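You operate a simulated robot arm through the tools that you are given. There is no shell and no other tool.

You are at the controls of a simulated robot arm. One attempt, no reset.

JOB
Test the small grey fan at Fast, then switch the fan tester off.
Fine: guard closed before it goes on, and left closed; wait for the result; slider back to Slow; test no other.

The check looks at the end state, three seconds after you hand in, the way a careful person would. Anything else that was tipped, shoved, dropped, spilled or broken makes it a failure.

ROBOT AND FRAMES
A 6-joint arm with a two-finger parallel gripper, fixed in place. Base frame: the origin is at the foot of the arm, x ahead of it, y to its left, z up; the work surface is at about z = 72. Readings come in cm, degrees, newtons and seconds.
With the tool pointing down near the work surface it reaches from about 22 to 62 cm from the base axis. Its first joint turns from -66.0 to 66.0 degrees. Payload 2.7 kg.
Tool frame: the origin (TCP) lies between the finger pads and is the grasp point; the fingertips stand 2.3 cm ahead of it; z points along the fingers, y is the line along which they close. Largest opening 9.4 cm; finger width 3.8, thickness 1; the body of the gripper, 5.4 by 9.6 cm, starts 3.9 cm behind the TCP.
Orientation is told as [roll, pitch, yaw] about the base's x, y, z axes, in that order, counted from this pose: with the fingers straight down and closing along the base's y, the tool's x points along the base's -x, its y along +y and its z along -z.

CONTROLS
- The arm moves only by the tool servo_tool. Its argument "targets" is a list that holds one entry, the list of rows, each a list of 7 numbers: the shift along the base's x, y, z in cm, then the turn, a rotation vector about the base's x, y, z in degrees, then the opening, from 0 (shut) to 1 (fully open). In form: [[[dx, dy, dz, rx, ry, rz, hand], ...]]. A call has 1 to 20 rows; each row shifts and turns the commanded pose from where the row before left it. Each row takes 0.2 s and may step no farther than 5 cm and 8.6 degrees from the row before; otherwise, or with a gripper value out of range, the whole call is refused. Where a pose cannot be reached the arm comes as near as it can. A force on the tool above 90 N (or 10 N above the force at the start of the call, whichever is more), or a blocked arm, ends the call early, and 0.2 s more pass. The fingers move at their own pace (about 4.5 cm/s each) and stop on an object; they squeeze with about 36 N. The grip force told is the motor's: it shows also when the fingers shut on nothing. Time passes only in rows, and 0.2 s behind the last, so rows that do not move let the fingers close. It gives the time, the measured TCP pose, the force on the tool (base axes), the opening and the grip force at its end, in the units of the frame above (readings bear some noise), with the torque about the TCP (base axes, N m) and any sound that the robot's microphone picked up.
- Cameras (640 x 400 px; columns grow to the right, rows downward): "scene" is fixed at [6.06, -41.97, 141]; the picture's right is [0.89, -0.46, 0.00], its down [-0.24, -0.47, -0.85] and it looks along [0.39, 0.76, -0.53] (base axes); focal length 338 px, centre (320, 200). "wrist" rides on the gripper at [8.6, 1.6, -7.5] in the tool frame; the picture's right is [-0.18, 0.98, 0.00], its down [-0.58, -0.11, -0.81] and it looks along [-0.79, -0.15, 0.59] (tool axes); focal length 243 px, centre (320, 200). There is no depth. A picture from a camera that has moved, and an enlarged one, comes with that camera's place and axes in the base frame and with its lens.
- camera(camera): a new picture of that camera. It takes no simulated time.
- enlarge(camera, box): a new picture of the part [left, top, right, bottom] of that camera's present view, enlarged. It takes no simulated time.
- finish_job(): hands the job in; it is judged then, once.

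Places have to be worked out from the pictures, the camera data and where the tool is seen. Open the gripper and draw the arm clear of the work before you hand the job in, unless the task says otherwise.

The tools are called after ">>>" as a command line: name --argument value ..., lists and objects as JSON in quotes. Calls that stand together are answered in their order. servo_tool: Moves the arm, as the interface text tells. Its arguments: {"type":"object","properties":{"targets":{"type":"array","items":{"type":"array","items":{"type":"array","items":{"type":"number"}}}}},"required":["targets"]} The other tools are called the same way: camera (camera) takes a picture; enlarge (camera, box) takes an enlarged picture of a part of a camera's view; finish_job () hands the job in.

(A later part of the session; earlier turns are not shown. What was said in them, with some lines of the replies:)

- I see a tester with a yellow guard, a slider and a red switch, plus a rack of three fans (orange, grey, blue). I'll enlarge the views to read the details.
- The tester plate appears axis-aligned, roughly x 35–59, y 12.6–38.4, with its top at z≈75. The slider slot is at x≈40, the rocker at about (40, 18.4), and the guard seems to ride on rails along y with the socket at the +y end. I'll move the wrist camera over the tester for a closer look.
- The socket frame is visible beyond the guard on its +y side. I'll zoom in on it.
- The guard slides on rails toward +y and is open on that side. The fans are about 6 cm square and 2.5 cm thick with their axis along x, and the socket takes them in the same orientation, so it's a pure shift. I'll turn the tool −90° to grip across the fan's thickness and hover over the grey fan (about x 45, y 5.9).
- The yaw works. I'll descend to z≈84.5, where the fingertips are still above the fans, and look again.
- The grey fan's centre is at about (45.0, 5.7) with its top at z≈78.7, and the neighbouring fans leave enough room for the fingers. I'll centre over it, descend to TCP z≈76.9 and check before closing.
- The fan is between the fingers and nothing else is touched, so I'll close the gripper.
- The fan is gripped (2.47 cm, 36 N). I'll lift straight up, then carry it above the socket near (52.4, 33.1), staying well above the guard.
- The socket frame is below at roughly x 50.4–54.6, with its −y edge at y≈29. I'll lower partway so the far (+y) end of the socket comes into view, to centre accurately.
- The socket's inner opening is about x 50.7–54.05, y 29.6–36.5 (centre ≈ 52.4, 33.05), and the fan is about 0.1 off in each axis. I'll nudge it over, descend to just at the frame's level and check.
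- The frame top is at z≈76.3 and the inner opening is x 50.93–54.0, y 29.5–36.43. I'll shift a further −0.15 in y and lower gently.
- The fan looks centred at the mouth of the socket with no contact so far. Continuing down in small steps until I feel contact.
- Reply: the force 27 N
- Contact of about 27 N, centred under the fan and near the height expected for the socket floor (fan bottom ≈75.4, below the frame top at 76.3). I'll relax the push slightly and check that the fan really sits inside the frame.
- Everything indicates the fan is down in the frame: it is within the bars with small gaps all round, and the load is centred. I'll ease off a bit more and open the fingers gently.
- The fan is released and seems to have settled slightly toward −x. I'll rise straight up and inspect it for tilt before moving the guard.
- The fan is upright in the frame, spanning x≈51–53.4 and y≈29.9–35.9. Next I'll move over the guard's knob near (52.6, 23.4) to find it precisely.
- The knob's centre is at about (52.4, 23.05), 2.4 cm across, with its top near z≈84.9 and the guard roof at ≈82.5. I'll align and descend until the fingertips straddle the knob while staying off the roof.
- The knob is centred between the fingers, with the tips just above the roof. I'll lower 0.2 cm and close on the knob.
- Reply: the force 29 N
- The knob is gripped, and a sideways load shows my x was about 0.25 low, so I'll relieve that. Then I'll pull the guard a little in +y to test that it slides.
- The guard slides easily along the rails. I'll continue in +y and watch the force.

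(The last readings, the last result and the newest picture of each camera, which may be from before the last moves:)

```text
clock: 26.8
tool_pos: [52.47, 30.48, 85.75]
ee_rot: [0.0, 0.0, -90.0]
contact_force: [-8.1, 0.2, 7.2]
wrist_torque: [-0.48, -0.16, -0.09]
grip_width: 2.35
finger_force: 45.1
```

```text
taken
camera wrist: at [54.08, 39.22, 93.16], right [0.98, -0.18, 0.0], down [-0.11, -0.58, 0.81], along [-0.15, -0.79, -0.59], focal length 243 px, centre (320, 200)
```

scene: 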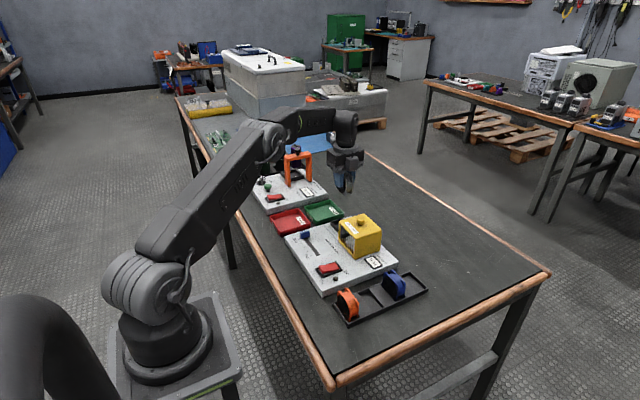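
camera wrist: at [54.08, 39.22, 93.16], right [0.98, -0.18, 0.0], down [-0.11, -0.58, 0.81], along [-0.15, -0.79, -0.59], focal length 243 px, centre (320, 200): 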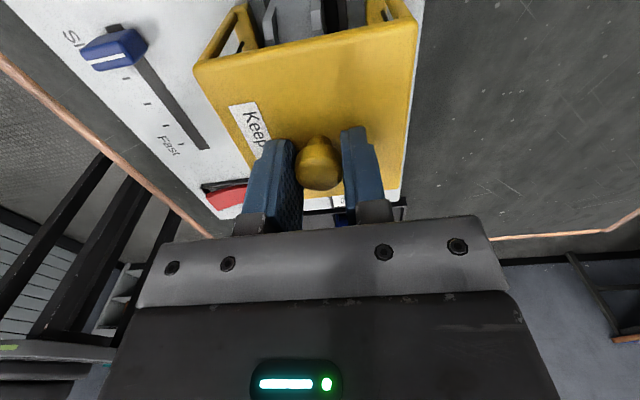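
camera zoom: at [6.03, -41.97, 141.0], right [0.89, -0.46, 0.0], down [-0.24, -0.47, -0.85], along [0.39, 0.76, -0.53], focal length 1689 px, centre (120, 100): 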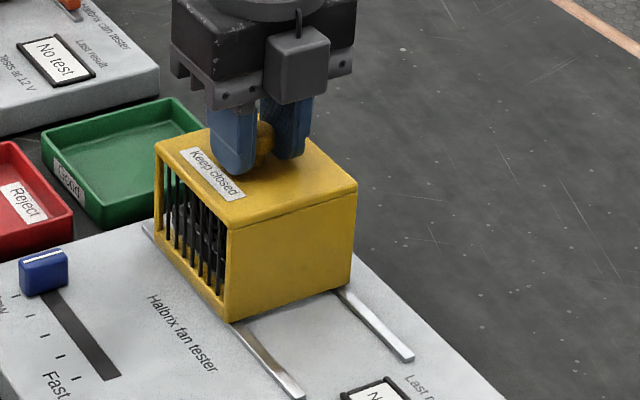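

It's nearly there. I'll continue in smaller steps and watch for an end stop.

>>> servo_tool --targets '[[[0, 0.5, 0, 0, 0, 0, 0], [0, 0.5, 0, 0, 0, 0, 0], [0, 0.4, 0, 0, 0, 0, 0], [0, 0.4, 0, 0, 0, 0, 0], [0, 0, 0, 0, 0, 0, 0]]]'

>>> enlarge --camera "scene" --box '[320, 180, 400, 260]'

>>> camera --camera "wrist"

```text
clock: 28.0
tool_pos: [52.45, 32.3, 85.71]
ee_rot: [0.0, 0.1, -89.9]
contact_force: [-19.0, -0.2, 12.3]
wrist_torque: [-0.65, -0.14, 0.0]
grip_width: 2.38
finger_force: 45.0
```

```text
5.00 times, centred on (360, 220) of scene
camera zoom: at [6.0, -41.98, 141.0], right [0.89, -0.46, 0.0], down [-0.24, -0.47, -0.85], along [0.39, 0.76, -0.53], focal length 1689 px, centre (120, 100)
```

zoom: 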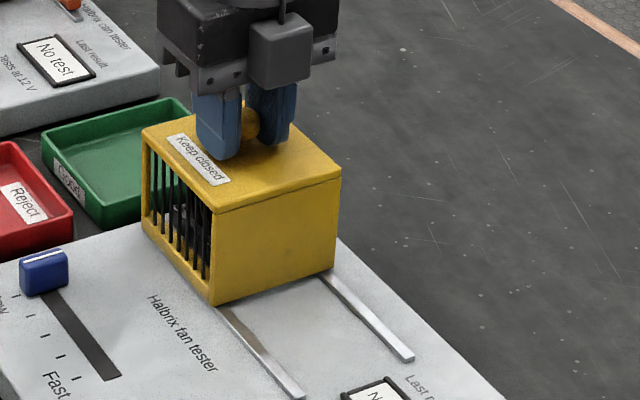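

```text
taken
camera wrist: at [54.08, 41.01, 93.17], right [0.98, -0.18, 0.0], down [-0.11, -0.58, 0.81], along [-0.15, -0.79, -0.59], focal length 243 px, centre (320, 200)
```

wrist: 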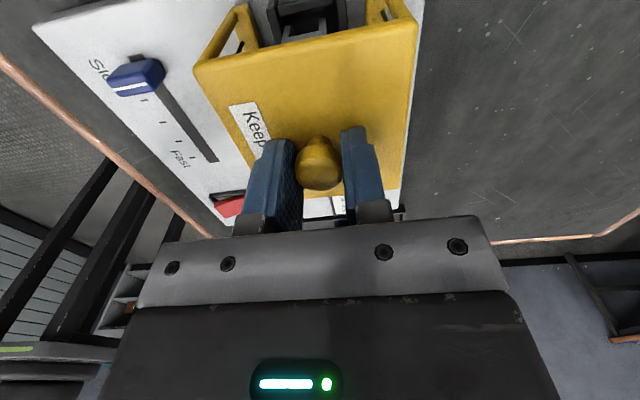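

There's no stop yet. I'll correct x by −0.15 and continue in small steps.

>>> servo_tool --targets '[[[-0.15, 0.3, 0, 0, 0, 0, 0], [0, 0.3, 0, 0, 0, 0, 0], [0, 0.3, 0, 0, 0, 0, 0], [0, 0, 0, 0, 0, 0, 0]]]'

>>> enlarge --camera "wrist" --box '[180, 0, 440, 200]'

>>> enlarge --camera "scene" --box '[320, 180, 400, 260]'

```text
clock: 29.0
tool_pos: [52.45, 32.79, 85.69]
ee_rot: [0.0, -0.2, -90.2]
contact_force: [-10.3, -24.1, 8.7]
wrist_torque: [0.88, -0.09, 0.0]
grip_width: 2.38
finger_force: 45.2
```

```text
2.00 times, centred on (310, 100) of wrist
camera zoom: at [54.11, 41.57, 93.13], right [0.98, -0.19, 0.0], down [-0.11, -0.58, 0.81], along [-0.15, -0.79, -0.59], focal length 485 px, centre (340, 400)
```

zoom: 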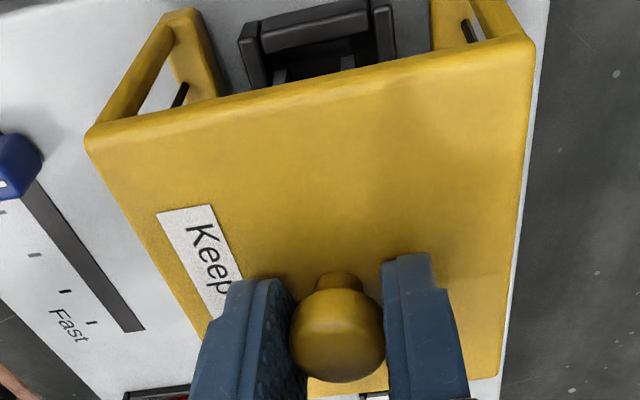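

```text
5.00 times, centred on (360, 220) of scene
camera zoom: at [6.02, -42.04, 140.98], right [0.89, -0.46, 0.0], down [-0.24, -0.47, -0.85], along [0.39, 0.76, -0.53], focal length 1689 px, centre (120, 100)
```

zoom: 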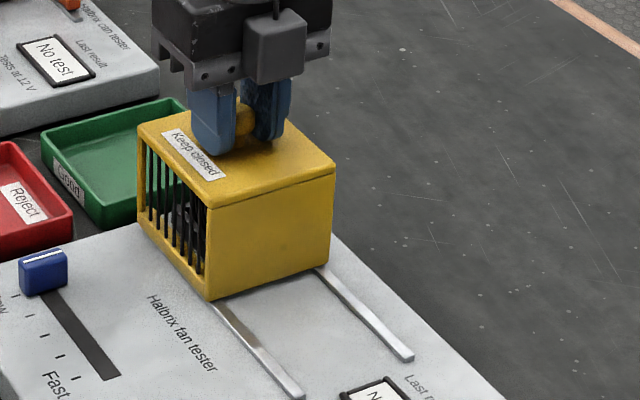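

A −24 N reaction in y at TCP y≈32.8 suggests the end stop. I'll press a touch more to confirm it's firm, then relax.

>>> servo_tool --targets '[[[0, 0.25, 0, 0, 0, 0, 0], [0, 0, 0, 0, 0, 0, 0], [0, 0, 0, 0, 0, 0, 0]]]'

>>> enlarge --camera "wrist" --box '[180, 0, 440, 100]'

```text
clock: 29.8
tool_pos: [52.48, 33.06, 85.67]
ee_rot: [-0.2, -0.4, -90.2]
contact_force: [-10.2, -36.1, 7.0]
wrist_torque: [-0.38, -0.17, 0.07]
grip_width: 2.37
finger_force: 45.2
```

```text
2.46 times, centred on (310, 50) of wrist
camera zoom: at [54.13, 41.71, 93.06], right [0.98, -0.19, 0.0], down [-0.11, -0.58, 0.81], along [-0.15, -0.8, -0.59], focal length 597 px, centre (345, 569)
```

zoom: 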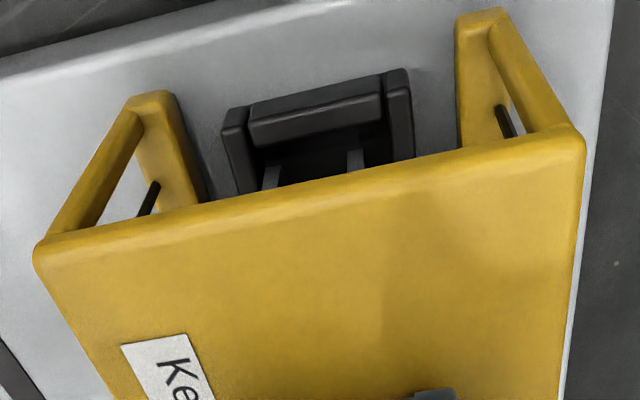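

The reaction rose with little motion, so this looks like the stop. I'll relax the pull and check the guard's position and the socket.

>>> servo_tool --targets '[[[0, -0.3, 0, 0, 0, 0, 0], [0, 0, 0, 0, 0, 0, 0]]]'

>>> enlarge --camera "scene" --box '[320, 180, 400, 260]'

>>> enlarge --camera "wrist" --box '[180, 0, 440, 200]'

```text
clock: 30.4
tool_pos: [52.55, 32.96, 85.61]
ee_rot: [0.1, -0.1, -90.0]
contact_force: [4.4, -16.6, -3.7]
wrist_torque: [-1.25, 0.18, -0.07]
grip_width: 2.37
finger_force: 44.6
```

```text
5.00 times, centred on (360, 220) of scene
camera zoom: at [6.08, -42.0, 140.99], right [0.89, -0.46, 0.0], down [-0.24, -0.47, -0.85], along [0.39, 0.76, -0.53], focal length 1689 px, centre (120, 100)
```

zoom: 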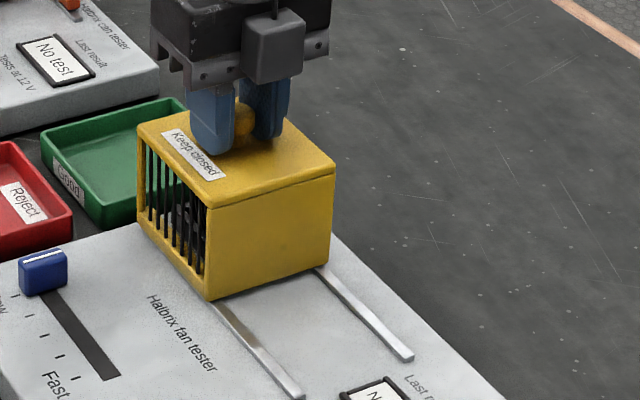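

```text
2.00 times, centred on (310, 100) of wrist
camera zoom: at [54.07, 41.68, 93.12], right [0.98, -0.18, 0.0], down [-0.11, -0.58, 0.81], along [-0.15, -0.79, -0.59], focal length 485 px, centre (340, 400)
```

zoom: 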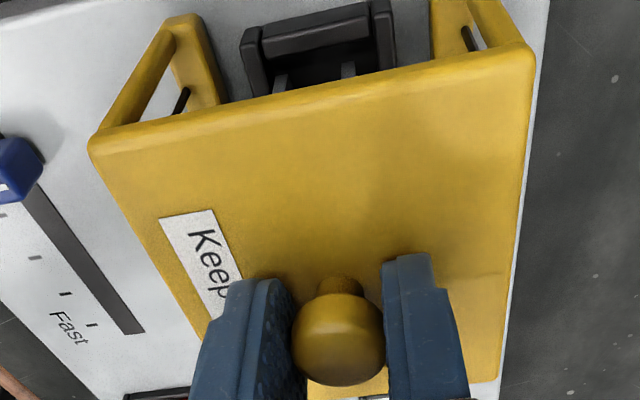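

The guard hasn't moved further in the scene view, so it's at its closed stop. I'll release the knob and rise clear, then turn back to yaw 0 and move over the slider near (40, 34.6).

>>> servo_tool --targets '[[[0, -0.15, 0, 0, 0, 0, 0.2], [0, 0, 0, 0, 0, 0, 0.5], [0, 0, 0, 0, 0, 0, 0.5], [0, 0, 1, 0, 0, 0, 0.5], [0, 0, 3, 0, 0, 0, 0.5], [0, 0, 3, 0, 0, 0, 0.5], [-1, 0, 2, 0, 0, 7.5, 0.5], [-1, 0, 0, 0, 0, 7.5, 0.5], [-1, 0.2, 0, 0, 0, 7.5, 0.5], [-1, 0.2, 0, 0, 0, 7.5, 0.5], [-1, 0.2, 0, 0, 0, 7.5, 0.5], [-1, 0.2, 0, 0, 0, 7.5, 0.5], [-1, 0.2, 0, 0, 0, 7.5, 0.5], [-1, 0.2, 0, 0, 0, 7.5, 0.5], [-1, 0.2, 0, 0, 0, 7.5, 0.5], [-1, 0.2, 0, 0, 0, 7.5, 0.5], [-1, 0.2, 0, 0, 0, 7.5, 0.5], [-1, 0, 0, 0, 0, 7.5, 0.5], [0, 0, 0, 0, 0, 0, 0.5]]]'

>>> camera --camera "wrist"

>>> camera --camera "scene"

>>> enlarge --camera "wrist" --box '[220, 0, 440, 150]'

```text
clock: 34.4
tool_pos: [40.44, 34.76, 94.67]
ee_rot: [0.0, 0.0, 0.1]
contact_force: [0.4, 0.2, -0.5]
wrist_torque: [-0.02, 0.0, 0.02]
grip_width: 4.7
finger_force: 0.0
```

```text
taken
camera wrist: at [31.71, 36.39, 102.14], right [0.18, 0.98, 0.0], down [0.58, -0.11, 0.81], along [0.79, -0.15, -0.59], focal length 243 px, centre (320, 200)
```

wrist: 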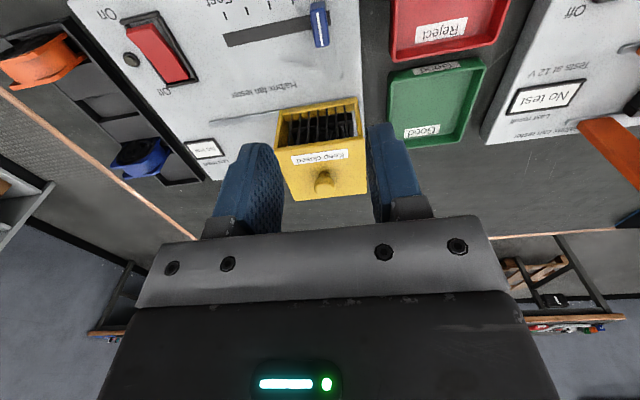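

```text
taken
```

scene: 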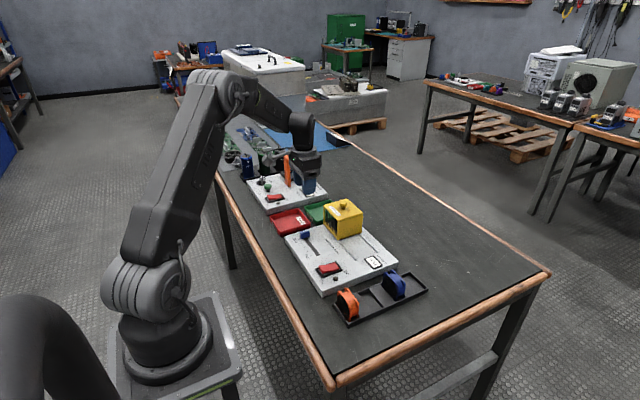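

```text
2.67 times, centred on (330, 75) of wrist
camera zoom: at [31.71, 36.39, 102.14], right [0.18, 0.98, 0.0], down [0.58, -0.11, 0.81], along [0.79, -0.15, -0.59], focal length 647 px, centre (293, 533)
```

zoom: 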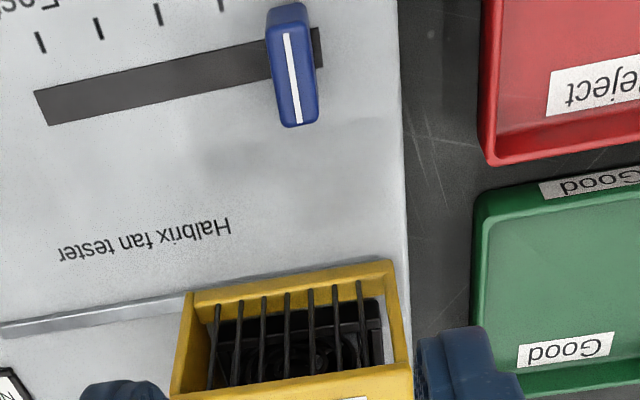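

The slider knob is at about (39.9, 34.8), long along x and about 1.3 cm in y. Its travel runs to the "Fast" tick at y≈26.3. I'll descend to straddle it with the fingers in y.

>>> servo_tool --targets '[[[-0.25, 0, -4, 0, 0, 0, 0.42], [-0.25, 0, -4, 0, 0, 0, 0.42], [0, 0, -4, 0, 0, 0, 0.42], [0, 0, -1.5, 0, 0, 0, 0.42], [0, 0, 0, 0, 0, 0, 0.42]]]'

>>> camera --camera "wrist"

>>> enlarge --camera "scene" --box '[270, 200, 350, 260]'

```text
clock: 35.6
tool_pos: [39.88, 34.85, 81.16]
ee_rot: [0.0, 0.0, 0.0]
contact_force: [0.4, 0.2, 0.0]
wrist_torque: [-0.01, 0.0, 0.01]
grip_width: 3.95
finger_force: 0.1
```

```text
taken
camera wrist: at [31.21, 36.41, 88.6], right [0.18, 0.98, 0.0], down [0.58, -0.11, 0.81], along [0.79, -0.15, -0.59], focal length 243 px, centre (320, 200)
```

wrist: 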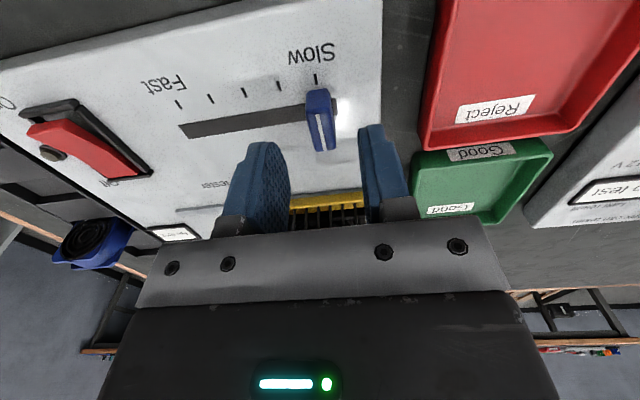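

```text
6.67 times, centred on (310, 230) of scene
camera zoom: at [6.06, -41.97, 141.0], right [0.89, -0.46, 0.0], down [-0.24, -0.47, -0.85], along [0.39, 0.76, -0.53], focal length 2251 px, centre (387, 0)
```

zoom: 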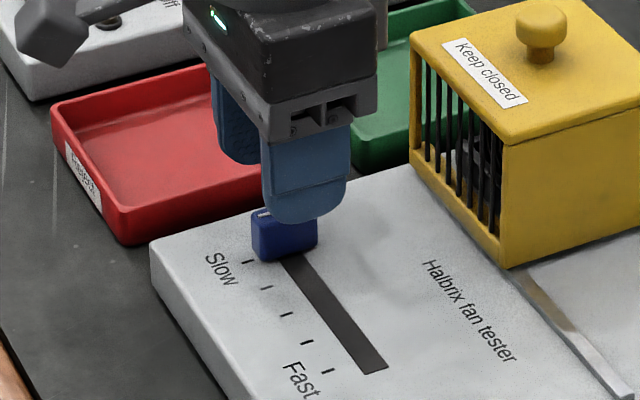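

The alignment is good (knob top spans x 38.7–41.4, y≈34.9). I'll go down the last 3.3 cm and close on the slider knob.

>>> servo_tool --targets '[[[0.1, 0, -1.2, 0, 0, 0, 0.42], [0, 0, -1.2, 0, 0, 0, 0.42], [0, 0, -0.9, 0, 0, 0, 0.42], [0, 0, 0, 0, 0, 0, 0.42], [0, 0, 0, 0, 0, 0, 0.3], [0, 0, 0, 0, 0, 0, 0.15], [0, 0, 0, 0, 0, 0, 0.0], [0, 0, 0, 0, 0, 0, 0.0]]]'

>>> enlarge --camera "scene" --box '[270, 200, 350, 260]'

>>> camera --camera "wrist"

```text
clock: 37.4
tool_pos: [39.96, 34.63, 77.98]
ee_rot: [0.0, 0.0, 0.0]
contact_force: [-0.3, 1.2, -1.8]
wrist_torque: [-0.03, -0.29, -0.03]
grip_width: 1.38
finger_force: 45.2
```

```text
6.67 times, centred on (310, 230) of scene
camera zoom: at [6.07, -41.97, 141.0], right [0.89, -0.46, 0.0], down [-0.24, -0.47, -0.85], along [0.39, 0.76, -0.53], focal length 2251 px, centre (387, 0)
```

zoom: 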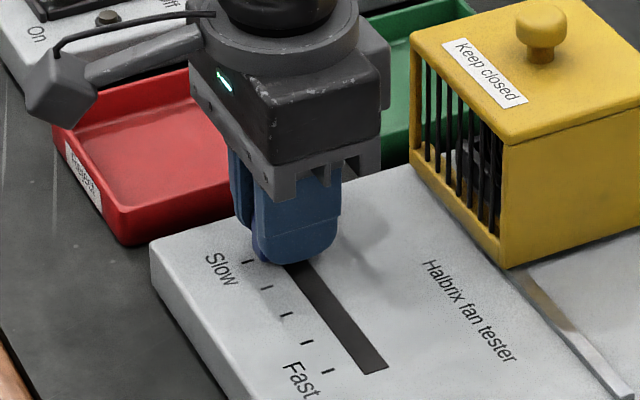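

```text
taken
camera wrist: at [31.36, 36.41, 85.35], right [0.18, 0.98, 0.0], down [0.58, -0.11, 0.81], along [0.79, -0.15, -0.59], focal length 243 px, centre (320, 200)
```

wrist: 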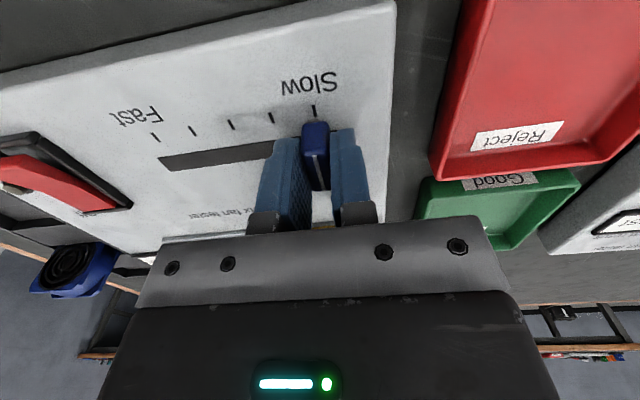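

The slider knob is gripped (1.38 cm wide). I'll slide it steadily toward Fast, about 8 cm in −y, then check against the tick.

>>> servo_tool --targets '[[[0, -0.3, 0, 0, 0, 0, 0], [0, -0.5, 0, 0, 0, 0, 0], [0, -0.6, 0, 0, 0, 0, 0], [0, -0.6, 0, 0, 0, 0, 0], [0, -0.6, 0, 0, 0, 0, 0], [0, -0.6, 0, 0, 0, 0, 0], [0, -0.6, 0, 0, 0, 0, 0], [0, -0.6, 0, 0, 0, 0, 0], [0, -0.6, 0, 0, 0, 0, 0], [0, -0.6, 0, 0, 0, 0, 0], [0, -0.6, 0, 0, 0, 0, 0], [0, -0.6, 0, 0, 0, 0, 0], [0, -0.6, 0, 0, 0, 0, 0], [0, -0.4, 0, 0, 0, 0, 0], [0, -0.3, 0, 0, 0, 0, 0], [0, 0, 0, 0, 0, 0, 0]]]'

>>> enlarge --camera "wrist" --box '[180, 50, 440, 230]'

>>> enlarge --camera "scene" --box '[280, 210, 360, 270]'

```text
clock: 40.8
tool_pos: [40.05, 26.68, 77.85]
ee_rot: [0.0, 0.0, -0.1]
contact_force: [-1.1, 1.0, -5.9]
wrist_torque: [0.07, -1.12, -0.07]
grip_width: 1.39
finger_force: 45.5
```

```text
2.22 times, centred on (310, 140) of wrist
camera zoom: at [31.36, 28.33, 85.35], right [0.18, 0.98, 0.0], down [0.58, -0.11, 0.81], along [0.79, -0.15, -0.59], focal length 539 px, centre (342, 333)
```

zoom: 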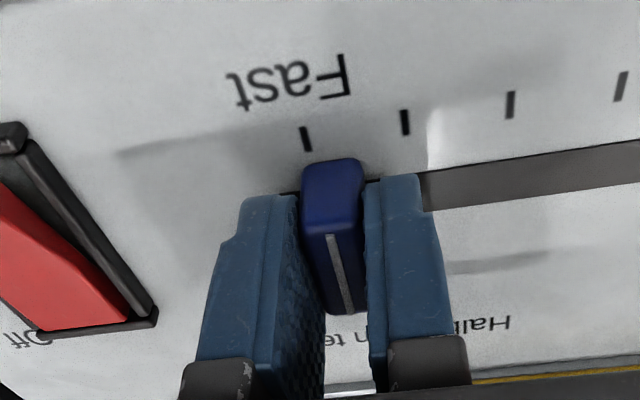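

```text
6.67 times, centred on (320, 240) of scene
camera zoom: at [6.06, -41.96, 141.0], right [0.89, -0.46, 0.0], down [-0.24, -0.47, -0.85], along [0.39, 0.76, -0.53], focal length 2251 px, centre (320, -67)
```

zoom: 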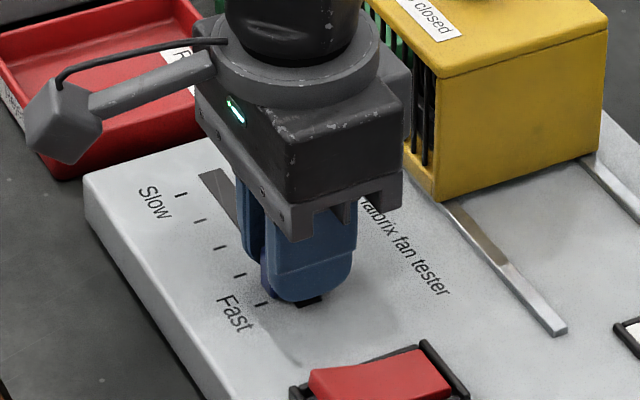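

It's almost at the Fast tick. I'll continue slowly until the end stop is felt.

>>> servo_tool --targets '[[[0, -0.2, 0, 0, 0, 0, 0], [0, -0.2, 0, 0, 0, 0, 0], [0, -0.2, 0, 0, 0, 0, 0], [0, 0, 0, 0, 0, 0, 0]]]'

>>> enlarge --camera "wrist" --box '[180, 50, 440, 230]'

```text
clock: 41.8
tool_pos: [40.24, 26.26, 77.89]
ee_rot: [0.0, -0.1, 0.0]
contact_force: [0.5, 18.0, -8.1]
wrist_torque: [-0.08, 1.4, -0.2]
grip_width: 1.4
finger_force: 44.1
```

```text
2.22 times, centred on (310, 140) of wrist
camera zoom: at [31.35, 27.87, 85.35], right [0.18, 0.98, 0.0], down [0.58, -0.11, 0.81], along [0.79, -0.15, -0.59], focal length 539 px, centre (342, 333)
```

zoom: 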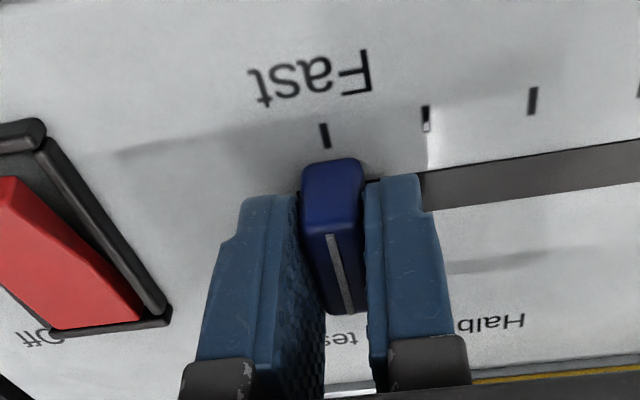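

The end stop is felt (18 N) at y≈26.26, right by the Fast tick. I'll relax, open and rise, then turn to yaw −90° over the rocker.

>>> servo_tool --targets '[[[0, 0.25, 0, 0, 0, 0, 0], [0, 0, 0, 0, 0, 0, 0.2], [0, 0, 0, 0, 0, 0, 0.4], [0, 0, 0, 0, 0, 0, 0.4], [0, 0, 2, 0, 0, 0, 0.4], [0, 0, 4, 0, 0, 0, 0.4], [0, 0, 4, 0, 0, 0, 0.4], [0, 0, 0, 0, 0, 0, 0.4]]]'

>>> enlarge --camera "wrist" --box '[0, 0, 400, 200]'

>>> enlarge --camera "scene" --box '[290, 220, 400, 300]'

```text
clock: 43.6
tool_pos: [40.0, 26.37, 87.9]
ee_rot: [0.0, -0.1, 0.0]
contact_force: [0.2, -1.1, 0.5]
wrist_torque: [0.01, 0.0, 0.0]
grip_width: 3.79
finger_force: 0.1
```

```text
1.60 times, centred on (200, 100) of wrist
camera zoom: at [31.3, 28.02, 95.34], right [0.18, 0.98, 0.0], down [0.58, -0.11, 0.81], along [0.79, -0.15, -0.59], focal length 388 px, centre (512, 360)
```

zoom: 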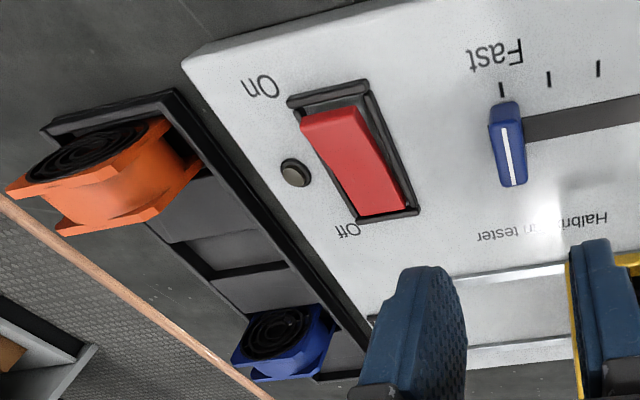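

```text
5.00 times, centred on (345, 260) of scene
camera zoom: at [6.06, -41.97, 141.0], right [0.89, -0.46, 0.0], down [-0.24, -0.47, -0.85], along [0.39, 0.76, -0.53], focal length 1689 px, centre (195, -100)
```

zoom: 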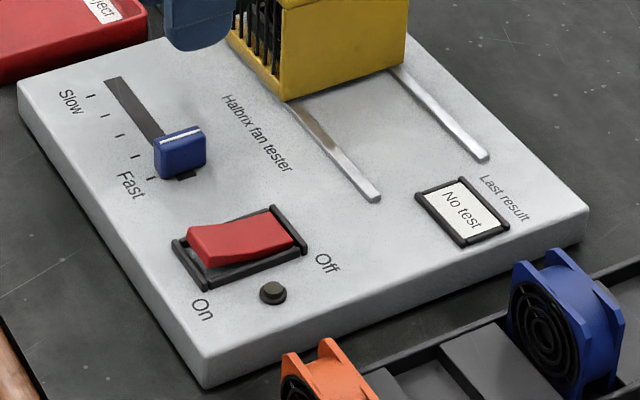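

The slider sits at Fast, the guard is closed and the display says "No test". The rocker runs along x (On end ≈ x 37.2 raised, Off end ≈ 42.2) at y≈18.8. I'll close the fingers, turn to yaw −90° and hover over the On end.

>>> servo_tool --targets '[[[-0.15, -0.62, 0, 0, 0, -7.5, 0.2], [-0.15, -0.62, 0, 0, 0, -7.5, 0.0], [-0.15, -0.62, 0, 0, 0, -7.5, 0.0], [-0.15, -0.62, 0, 0, 0, -7.5, 0.0], [-0.15, -0.62, 0, 0, 0, -7.5, 0.0], [-0.15, -0.62, 0, 0, 0, -7.5, 0.0], [-0.15, -0.62, 0, 0, 0, -7.5, 0.0], [-0.15, -0.62, 0, 0, 0, -7.5, 0.0], [-0.15, -0.62, 0, 0, 0, -7.5, 0.0], [-0.15, -0.62, 0, 0, 0, -7.5, 0.0], [-0.15, -0.62, 0, 0, 0, -7.5, 0.0], [-0.15, -0.62, 0, 0, 0, -7.5, 0.0], [0, 0, 0, 0, 0, 0, 0]]]'

>>> camera --camera "wrist"

>>> enlarge --camera "wrist" --box '[220, 0, 440, 150]'

>>> enlarge --camera "scene" --box '[290, 220, 400, 300]'

```text
clock: 46.4
tool_pos: [38.27, 18.91, 87.91]
ee_rot: [0.2, -0.1, -90.1]
contact_force: [-0.6, 0.9, -0.8]
wrist_torque: [0.02, 0.02, 0.02]
grip_width: 0.0
finger_force: 36.0
```

```text
taken
camera wrist: at [39.82, 27.57, 95.36], right [0.98, -0.19, 0.0], down [-0.11, -0.58, 0.81], along [-0.15, -0.79, -0.59], focal length 243 px, centre (320, 200)
```

wrist: 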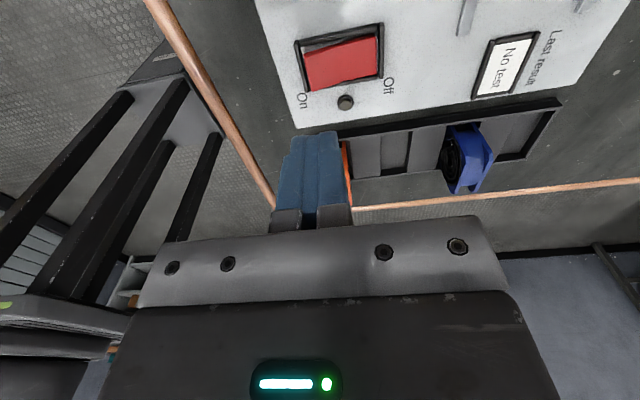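

```text
2.67 times, centred on (330, 75) of wrist
camera zoom: at [39.82, 27.57, 95.36], right [0.98, -0.19, 0.0], down [-0.11, -0.58, 0.81], along [-0.15, -0.79, -0.59], focal length 647 px, centre (293, 533)
```

zoom: 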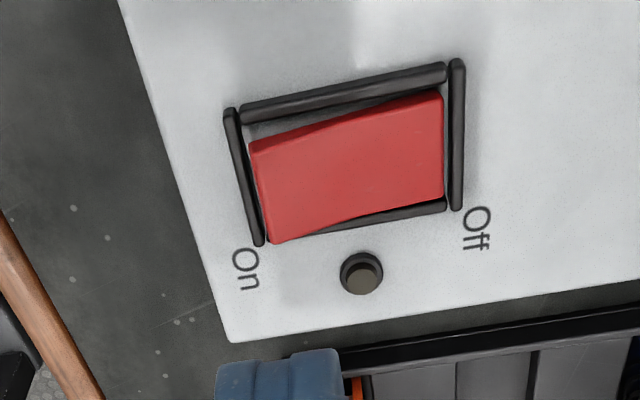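

```text
5.00 times, centred on (345, 260) of scene
camera zoom: at [6.06, -41.97, 141.0], right [0.89, -0.46, 0.0], down [-0.24, -0.47, -0.85], along [0.39, 0.76, -0.53], focal length 1689 px, centre (195, -100)
```

zoom: 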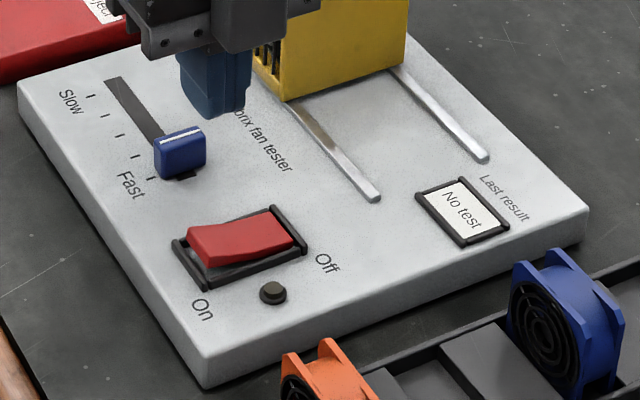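

The rocker's centre is at x≈39.8, y≈18.85, with its On end at x≈37.2. I'll line up at x≈38.1 and descend to just above it.

>>> servo_tool --targets '[[[-0.15, -0.05, -2, 0, 0, 0, 0], [0, 0, -2.5, 0, 0, 0, 0], [0, 0, -2.3, 0, 0, 0, 0], [0, 0, -1, 0, 0, 0, 0], [0, 0, 0, 0, 0, 0, 0]]]'

>>> enlarge --camera "wrist" --box '[220, 0, 440, 150]'

>>> enlarge --camera "scene" --box '[290, 220, 370, 290]'

```text
clock: 47.6
tool_pos: [38.23, 18.89, 80.12]
ee_rot: [0.0, 0.0, -90.0]
contact_force: [-0.1, 0.5, 0.0]
wrist_torque: [0.01, -0.04, -0.02]
grip_width: 0.0
finger_force: 36.5
```

```text
2.67 times, centred on (330, 75) of wrist
camera zoom: at [39.74, 27.49, 87.59], right [0.98, -0.18, 0.0], down [-0.11, -0.58, 0.81], along [-0.15, -0.79, -0.59], focal length 647 px, centre (293, 533)
```

zoom: 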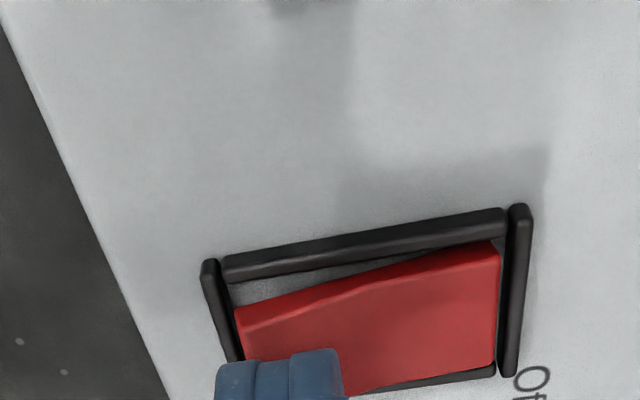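

```text
5.71 times, centred on (330, 255) of scene
camera zoom: at [6.06, -41.97, 141.0], right [0.89, -0.46, 0.0], down [-0.24, -0.47, -0.85], along [0.39, 0.76, -0.53], focal length 1930 px, centre (263, -114)
```

zoom: 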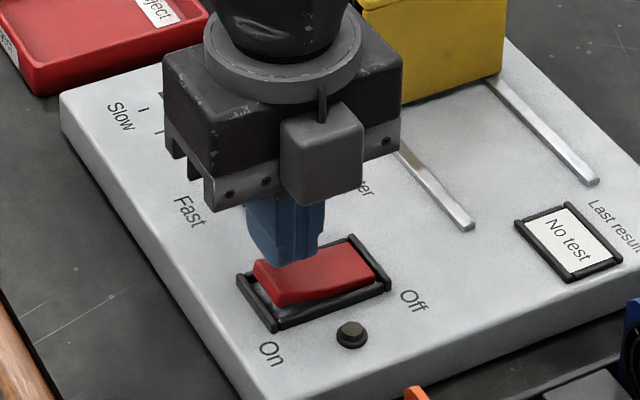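

The closed fingertips are right above the On end. I'll press down gently in small steps.

>>> servo_tool --targets '[[[-0.05, 0, -0.4, 0, 0, 0, 0], [0, 0, -0.4, 0, 0, 0, 0], [0, 0, -0.3, 0, 0, 0, 0], [0, 0, -0.3, 0, 0, 0, 0], [0, 0, 0, 0, 0, 0, 0]]]'

>>> enlarge --camera "scene" --box '[290, 220, 400, 300]'

```text
clock: 48.8
tool_pos: [38.09, 18.85, 78.68]
ee_rot: [0.0, 0.0, -90.0]
contact_force: [-1.5, -0.5, 1.7]
wrist_torque: [-0.04, 0.03, -0.03]
grip_width: 0.0
finger_force: 35.7
```

```text
5.00 times, centred on (345, 260) of scene
camera zoom: at [6.06, -41.97, 141.0], right [0.89, -0.46, 0.0], down [-0.24, -0.47, -0.85], along [0.39, 0.76, -0.53], focal length 1689 px, centre (195, -100)
```

zoom: 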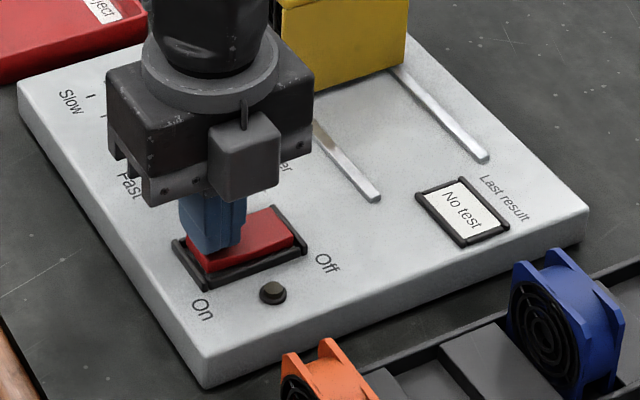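

The rocker is tipping with little force. I'll keep pressing a little further.

>>> servo_tool --targets '[[[0, 0, -0.25, 0, 0, 0, 0], [0, 0, -0.25, 0, 0, 0, 0], [0, 0, -0.2, 0, 0, 0, 0], [0, 0, 0, 0, 0, 0, 0]]]'

>>> enlarge --camera "scene" --box '[290, 220, 400, 300]'

```text
clock: 49.8
tool_pos: [38.01, 18.79, 78.31]
ee_rot: [0.1, 0.1, -90.0]
contact_force: [-28.1, -8.1, 69.4]
wrist_torque: [-0.44, -0.02, -0.16]
grip_width: 0.02
finger_force: 35.7
heard: click
```

```text
5.00 times, centred on (345, 260) of scene
camera zoom: at [5.92, -42.03, 140.99], right [0.89, -0.46, 0.0], down [-0.24, -0.47, -0.85], along [0.39, 0.76, -0.53], focal length 1689 px, centre (195, -100)
```

zoom: 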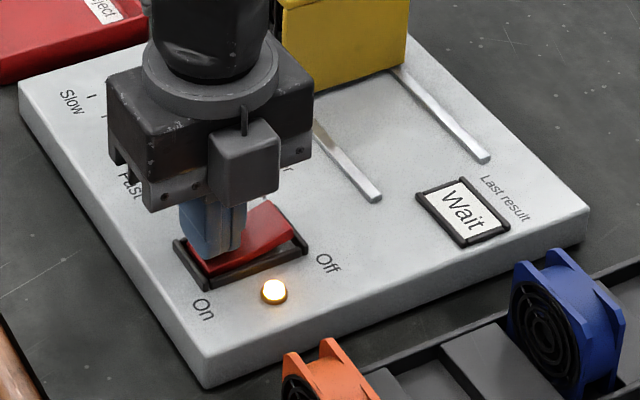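

A click, the lamp is lit and the display says "Wait": the test is running. I'll back off the rocker, rise, and wait for the result.

>>> servo_tool --targets '[[[0, 0, 0.8, 0, 0, 0, 0], [0, 0, 1.5, 0, 0, 0, 0], [0, 0, 2, 0, 0, 0, 0], [0, 0, 2, 0, 0, 0, 0], [0, 0, 0, 0, 0, 0, 0], [0, 0, 0, 0, 0, 0, 0], [0, 0, 0, 0, 0, 0, 0], [0, 0, 0, 0, 0, 0, 0], [0, 0, 0, 0, 0, 0, 0], [0, 0, 0, 0, 0, 0, 0]]]'

>>> enlarge --camera "scene" --box '[290, 220, 400, 300]'

>>> camera --camera "scene"

```text
clock: 52.0
tool_pos: [37.99, 18.75, 84.36]
ee_rot: [0.0, -0.1, -90.0]
contact_force: [0.6, 0.1, -0.8]
wrist_torque: [0.0, 0.01, 0.01]
grip_width: 0.01
finger_force: 36.7
```

```text
5.00 times, centred on (345, 260) of scene
camera zoom: at [6.06, -41.97, 141.0], right [0.89, -0.46, 0.0], down [-0.24, -0.47, -0.85], along [0.39, 0.76, -0.53], focal length 1689 px, centre (195, -100)
```

zoom: 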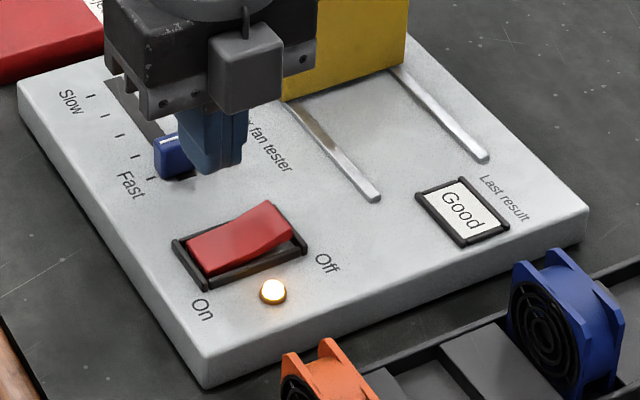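

```text
taken
```

scene: 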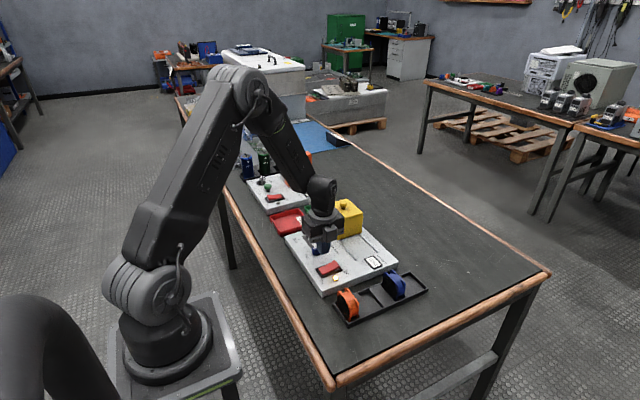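

The result is "Good". Next I'll press the Off end at x≈41.5.

>>> servo_tool --targets '[[[1.75, 0.05, 0, 0, 0, 0, 0], [1.75, 0.05, 0, 0, 0, 0, 0], [0, 0, -2, 0, 0, 0, 0], [0, 0, -2, 0, 0, 0, 0], [0, 0, -0.5, 0, 0, 0, 0], [0, 0, -0.5, 0, 0, 0, 0], [0, 0, -0.4, 0, 0, 0, 0], [0, 0, 0, 0, 0, 0, 0]]]'

>>> enlarge --camera "scene" --box '[290, 220, 400, 300]'

```text
clock: 53.8
tool_pos: [41.71, 18.8, 78.88]
ee_rot: [0.2, 0.1, -90.0]
contact_force: [1.4, 1.4, 1.5]
wrist_torque: [0.04, -0.02, -0.03]
grip_width: 0.01
finger_force: 36.1
```

```text
5.00 times, centred on (345, 260) of scene
camera zoom: at [6.06, -41.97, 141.0], right [0.89, -0.46, 0.0], down [-0.24, -0.47, -0.85], along [0.39, 0.76, -0.53], focal length 1689 px, centre (195, -100)
```

zoom: 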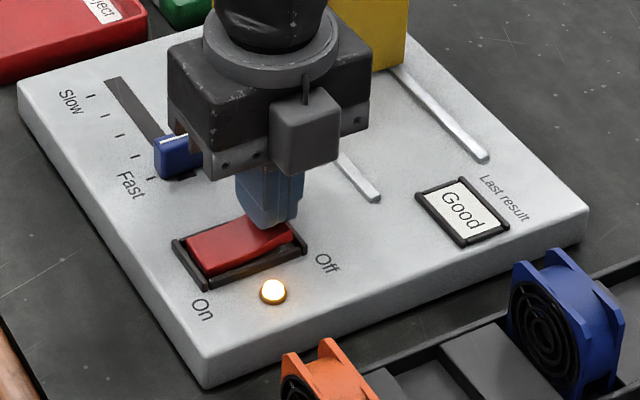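

The rocker is tipping back. I'll press the remaining distance.

>>> servo_tool --targets '[[[-0.15, 0, -0.25, 0, 0, 0, 0], [0, 0, -0.25, 0, 0, 0, 0], [0, 0, -0.2, 0, 0, 0, 0], [0, 0, -0.1, 0, 0, 0, 0], [0, 0, 0, 0, 0, 0, 0]]]'

>>> enlarge --camera "scene" --box '[290, 220, 400, 300]'

```text
clock: 55.0
tool_pos: [41.58, 18.88, 78.52]
ee_rot: [0.2, 0.2, -90.1]
contact_force: [-7.9, -13.9, 50.3]
wrist_torque: [-0.6, 0.62, 0.12]
grip_width: 0.04
finger_force: 35.8
heard: click
```

```text
5.00 times, centred on (345, 260) of scene
camera zoom: at [5.98, -42.03, 140.98], right [0.89, -0.46, 0.0], down [-0.24, -0.47, -0.85], along [0.39, 0.76, -0.53], focal length 1689 px, centre (195, -100)
```

zoom: 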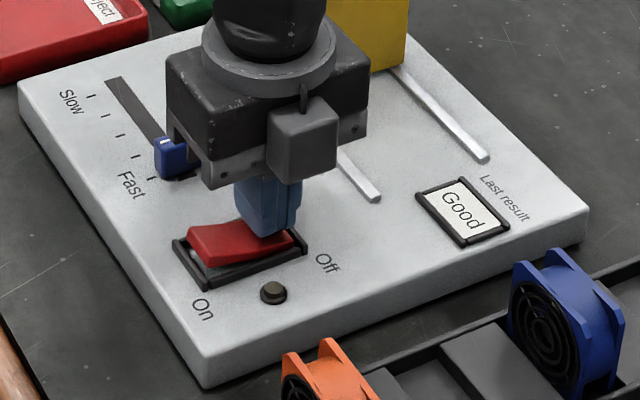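

A click, the lamp is out and the display still says "Good". I'll rise, turn back to yaw 0 and go to the slider at about (40.0, 26.3).

>>> servo_tool --targets '[[[0, 0, 1, 0, 0, 0, 0], [0, 0, 2.5, 0, 0, 0, 0], [0, 0, 3.5, 0, 0, 0, 0], [0, 0, 2.5, 0, 0, 0, 0], [-0.13, 0.62, 0, 0, 0, 7.5, 0.1], [-0.13, 0.62, 0, 0, 0, 7.5, 0.2], [-0.13, 0.62, 0, 0, 0, 7.5, 0.42], [-0.13, 0.62, 0, 0, 0, 7.5, 0.42], [-0.13, 0.62, 0, 0, 0, 7.5, 0.42], [-0.13, 0.62, 0, 0, 0, 7.5, 0.42], [-0.13, 0.62, 0, 0, 0, 7.5, 0.42], [-0.13, 0.62, 0, 0, 0, 7.5, 0.42], [-0.13, 0.62, 0, 0, 0, 7.5, 0.42], [-0.13, 0.62, 0, 0, 0, 7.5, 0.42], [-0.13, 0.62, 0, 0, 0, 7.5, 0.42], [-0.13, 0.62, 0, 0, 0, 7.5, 0.42], [0, 0, 0, 0, 0, 0, 0.42]]]'

>>> camera --camera "wrist"

>>> enlarge --camera "wrist" --box '[180, 0, 440, 200]'

```text
clock: 58.6
tool_pos: [39.94, 26.39, 87.63]
ee_rot: [-0.1, 0.0, 0.1]
contact_force: [-0.8, 0.4, 1.3]
wrist_torque: [-0.04, 0.03, -0.02]
grip_width: 3.95
finger_force: 0.0
```

```text
taken
camera wrist: at [31.19, 27.99, 95.05], right [0.18, 0.98, 0.0], down [0.58, -0.11, 0.81], along [0.79, -0.15, -0.59], focal length 243 px, centre (320, 200)
```

wrist: 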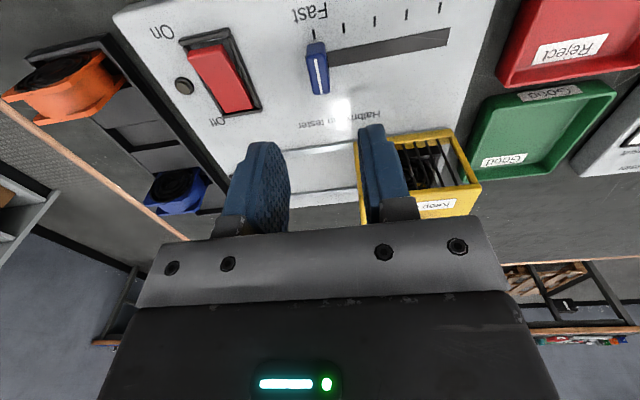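

```text
2.00 times, centred on (310, 100) of wrist
camera zoom: at [31.19, 27.99, 95.05], right [0.18, 0.98, 0.0], down [0.58, -0.11, 0.81], along [0.79, -0.15, -0.59], focal length 485 px, centre (340, 400)
```

zoom: 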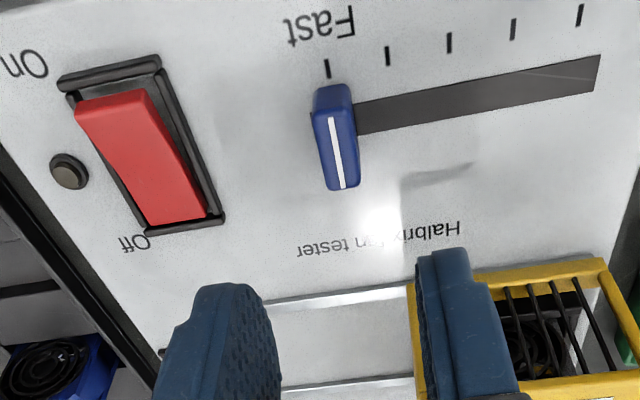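

The slider is still where I left it. I'll descend to straddle it and close.

>>> servo_tool --targets '[[[0.05, -0.08, -3, 0, 0, 0, 0.42], [0, 0, -3, 0, 0, 0, 0.42], [0, 0, -2, 0, 0, 0, 0.42], [0, 0, -1, 0, 0, 0, 0.42], [0, 0, -0.7, 0, 0, 0, 0.42], [0, 0, 0, 0, 0, 0, 0.42], [0, 0, 0, 0, 0, 0, 0.3], [0, 0, 0, 0, 0, 0, 0.15], [0, 0, 0, 0, 0, 0, 0.0], [0, 0, 0, 0, 0, 0, 0.0]]]'

>>> enlarge --camera "wrist" --box '[180, 50, 440, 230]'

```text
clock: 60.8
tool_pos: [39.99, 26.23, 77.75]
ee_rot: [0.0, 0.1, 0.0]
contact_force: [1.5, -0.3, -1.6]
wrist_torque: [-0.04, 0.02, 0.05]
grip_width: 1.39
finger_force: 45.3
```

```text
2.22 times, centred on (310, 140) of wrist
camera zoom: at [31.2, 27.96, 85.31], right [0.18, 0.98, 0.0], down [0.58, -0.11, 0.81], along [0.79, -0.15, -0.59], focal length 539 px, centre (342, 333)
```

zoom: 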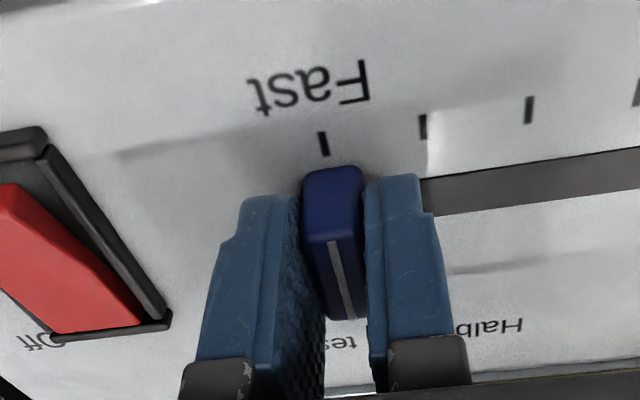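

Gripped. I'll slide it back toward Slow (+y, about 8.4 cm in total), slowing near the end.

>>> servo_tool --targets '[[[0, 0.3, 0, 0, 0, 0, 0], [0, 0.5, 0, 0, 0, 0, 0], [0, 0.6, 0, 0, 0, 0, 0], [0, 0.6, 0, 0, 0, 0, 0], [0, 0.6, 0, 0, 0, 0, 0], [0, 0.6, 0, 0, 0, 0, 0], [0, 0.6, 0, 0, 0, 0, 0], [0, 0.6, 0, 0, 0, 0, 0], [0, 0.6, 0, 0, 0, 0, 0], [0, 0.6, 0, 0, 0, 0, 0], [0, 0.6, 0, 0, 0, 0, 0], [0, 0.6, 0, 0, 0, 0, 0], [0, 0.6, 0, 0, 0, 0, 0], [0, 0.4, 0, 0, 0, 0, 0], [0, 0.3, 0, 0, 0, 0, 0], [0, 0, 0, 0, 0, 0, 0]]]'

>>> enlarge --camera "wrist" --box '[180, 50, 440, 230]'

```text
clock: 64.2
tool_pos: [39.93, 34.35, 77.79]
ee_rot: [0.0, 0.0, 0.0]
contact_force: [11.9, -0.4, -13.4]
wrist_torque: [-0.04, 1.13, 0.08]
grip_width: 1.41
finger_force: 45.0
```

```text
2.22 times, centred on (310, 140) of wrist
camera zoom: at [31.2, 36.03, 85.32], right [0.18, 0.98, 0.0], down [0.58, -0.11, 0.81], along [0.79, -0.15, -0.59], focal length 539 px, centre (342, 333)
```

zoom: 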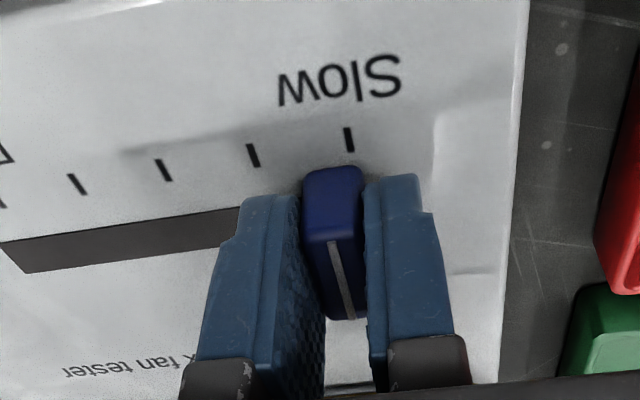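

It's almost at the Slow tick. A little more until the stop.

>>> servo_tool --targets '[[[0, 0.2, 0, 0, 0, 0, 0], [0, 0.2, 0, 0, 0, 0, 0], [0, 0.2, 0, 0, 0, 0, 0], [0, 0.1, 0, 0, 0, 0, 0], [0, 0, 0, 0, 0, 0, 0]]]'

>>> enlarge --camera "wrist" --box '[180, 50, 440, 230]'

```text
clock: 65.4
tool_pos: [39.89, 34.9, 77.78]
ee_rot: [-0.2, 0.2, -0.1]
contact_force: [-0.7, -30.9, 2.9]
wrist_torque: [0.14, -0.95, 0.32]
grip_width: 1.4
finger_force: 45.1
```

```text
2.22 times, centred on (310, 140) of wrist
camera zoom: at [31.23, 36.54, 85.34], right [0.18, 0.98, 0.0], down [0.58, -0.11, 0.8], along [0.79, -0.15, -0.59], focal length 539 px, centre (342, 333)
```

zoom: 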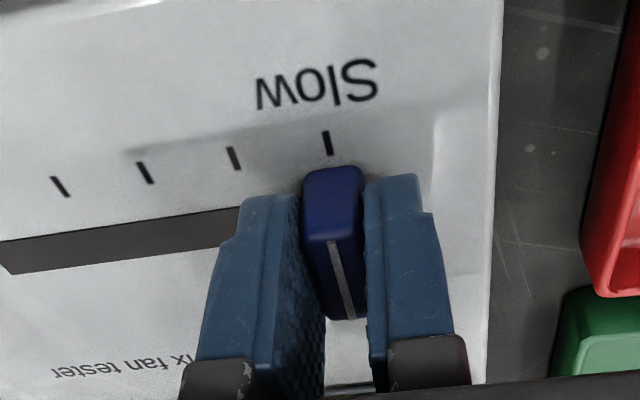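

The slider is at the Slow stop (31 N reaction, aligned with the tick). I'll relax, release and rise well clear, then inspect everything.

>>> servo_tool --targets '[[[0, -0.3, 0, 0, 0, 0, 0], [0, 0, 0, 0, 0, 0, 0], [0, 0, 0, 0, 0, 0, 0.2], [0, 0, 0, 0, 0, 0, 0.42], [0, 0, 0, 0, 0, 0, 0.42], [0, 0, 2, 0, 0, 0, 0.42], [0, 0, 4, 0, 0, 0, 0.42], [0, 0, 4, 0, 0, 0, 0.6], [0, 0, 4, 0, 0, 0, 1], [-1, 0, 4, 0, 0, 0, 1], [-1, 0, 4, 0, 0, 0, 1], [-1, 0, 3, 0, 0, 0, 1], [0, 0, 0, 0, 0, 0, 1]]]'

>>> camera --camera "scene"

>>> enlarge --camera "scene" --box '[270, 190, 430, 330]'

>>> enlarge --camera "scene" --box '[320, 190, 380, 240]'

>>> enlarge --camera "wrist" --box '[140, 0, 460, 200]'

```text
clock: 68.2
tool_pos: [36.96, 34.69, 102.86]
ee_rot: [0.0, 0.0, 0.0]
contact_force: [0.5, -0.2, 0.4]
wrist_torque: [0.05, 0.01, -0.03]
grip_width: 9.38
finger_force: 0.1
```

```text
taken
```

scene: 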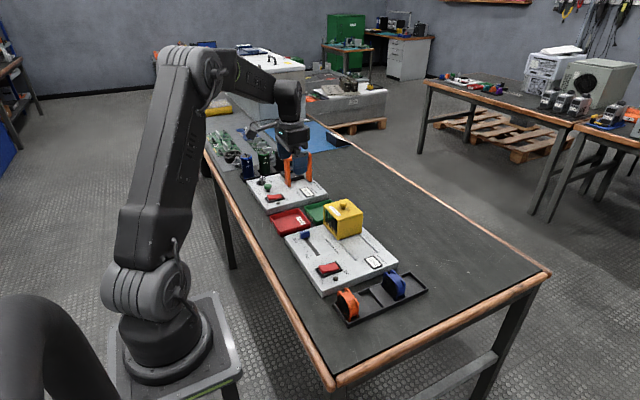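

```text
2.86 times, centred on (350, 260) of scene
camera zoom: at [6.06, -41.97, 141.0], right [0.89, -0.46, 0.0], down [-0.24, -0.47, -0.85], along [0.39, 0.76, -0.53], focal length 965 px, centre (234, 29)
```

zoom: 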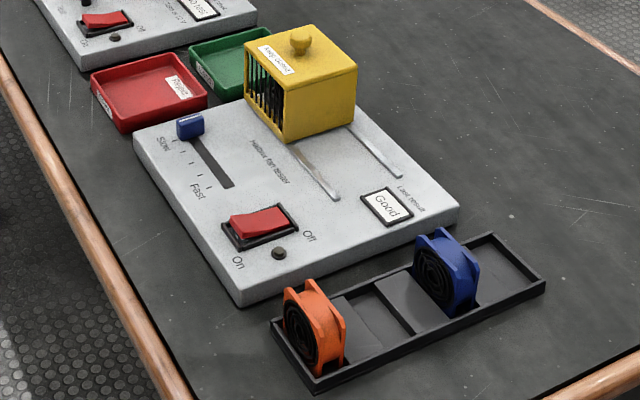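

```text
8.00 times, centred on (350, 215) of scene
camera zoom: at [6.06, -41.97, 141.0], right [0.89, -0.46, 0.0], down [-0.24, -0.47, -0.85], along [0.39, 0.76, -0.53], focal length 2702 px, centre (80, 80)
```

zoom: 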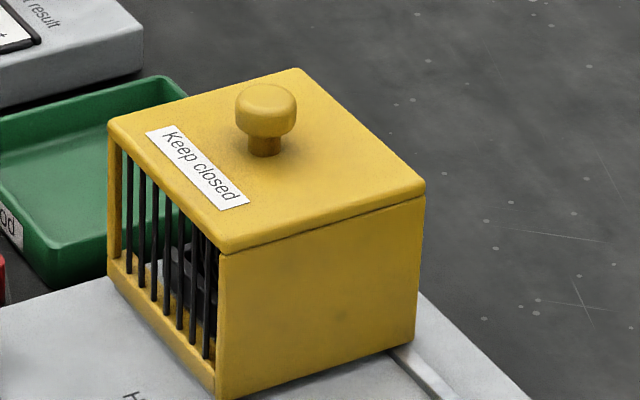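

```text
2.00 times, centred on (300, 100) of wrist
camera zoom: at [28.26, 36.43, 110.37], right [0.18, 0.98, 0.0], down [0.58, -0.11, 0.81], along [0.79, -0.15, -0.59], focal length 485 px, centre (360, 400)
```

zoom: 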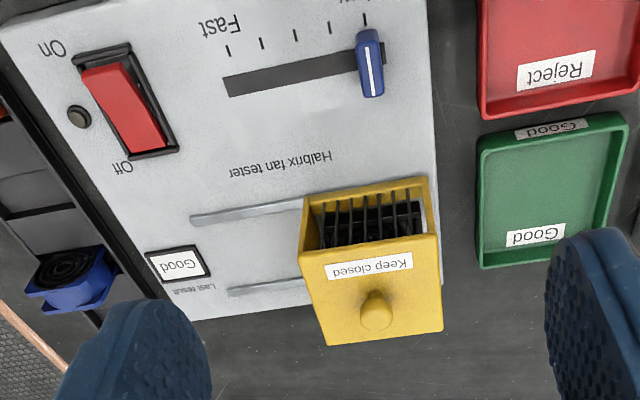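

The final state checks out:
- The display shows "Good" for the grey fan, which is still in the socket.
- The guard is closed.
- The rocker is off and the lamp is out.
- The slider is back at Slow.
- The other fans are undisturbed.
- The gripper is open and clear of the work.

I'm handing in the job.

>>> finish_job

```text
The job is handed in.
```

I tested the small grey fan at Fast, and the tester's display reads "Good". I handed the job in; no verdict has come back yet.

- **Guard:** I closed it before switching on and left it closed. The fan is still in the tester's socket, since I didn't reopen the guard.
- **Tester:** I waited for the result, then switched it off. The lamp is out.
- **Slider:** it is back at Slow.
- **Other fans:** the orange and blue fans stayed in the rack, and I tested neither.

The final pictures showed nothing tipped or moved out of place. The arm is clear with the gripper open.
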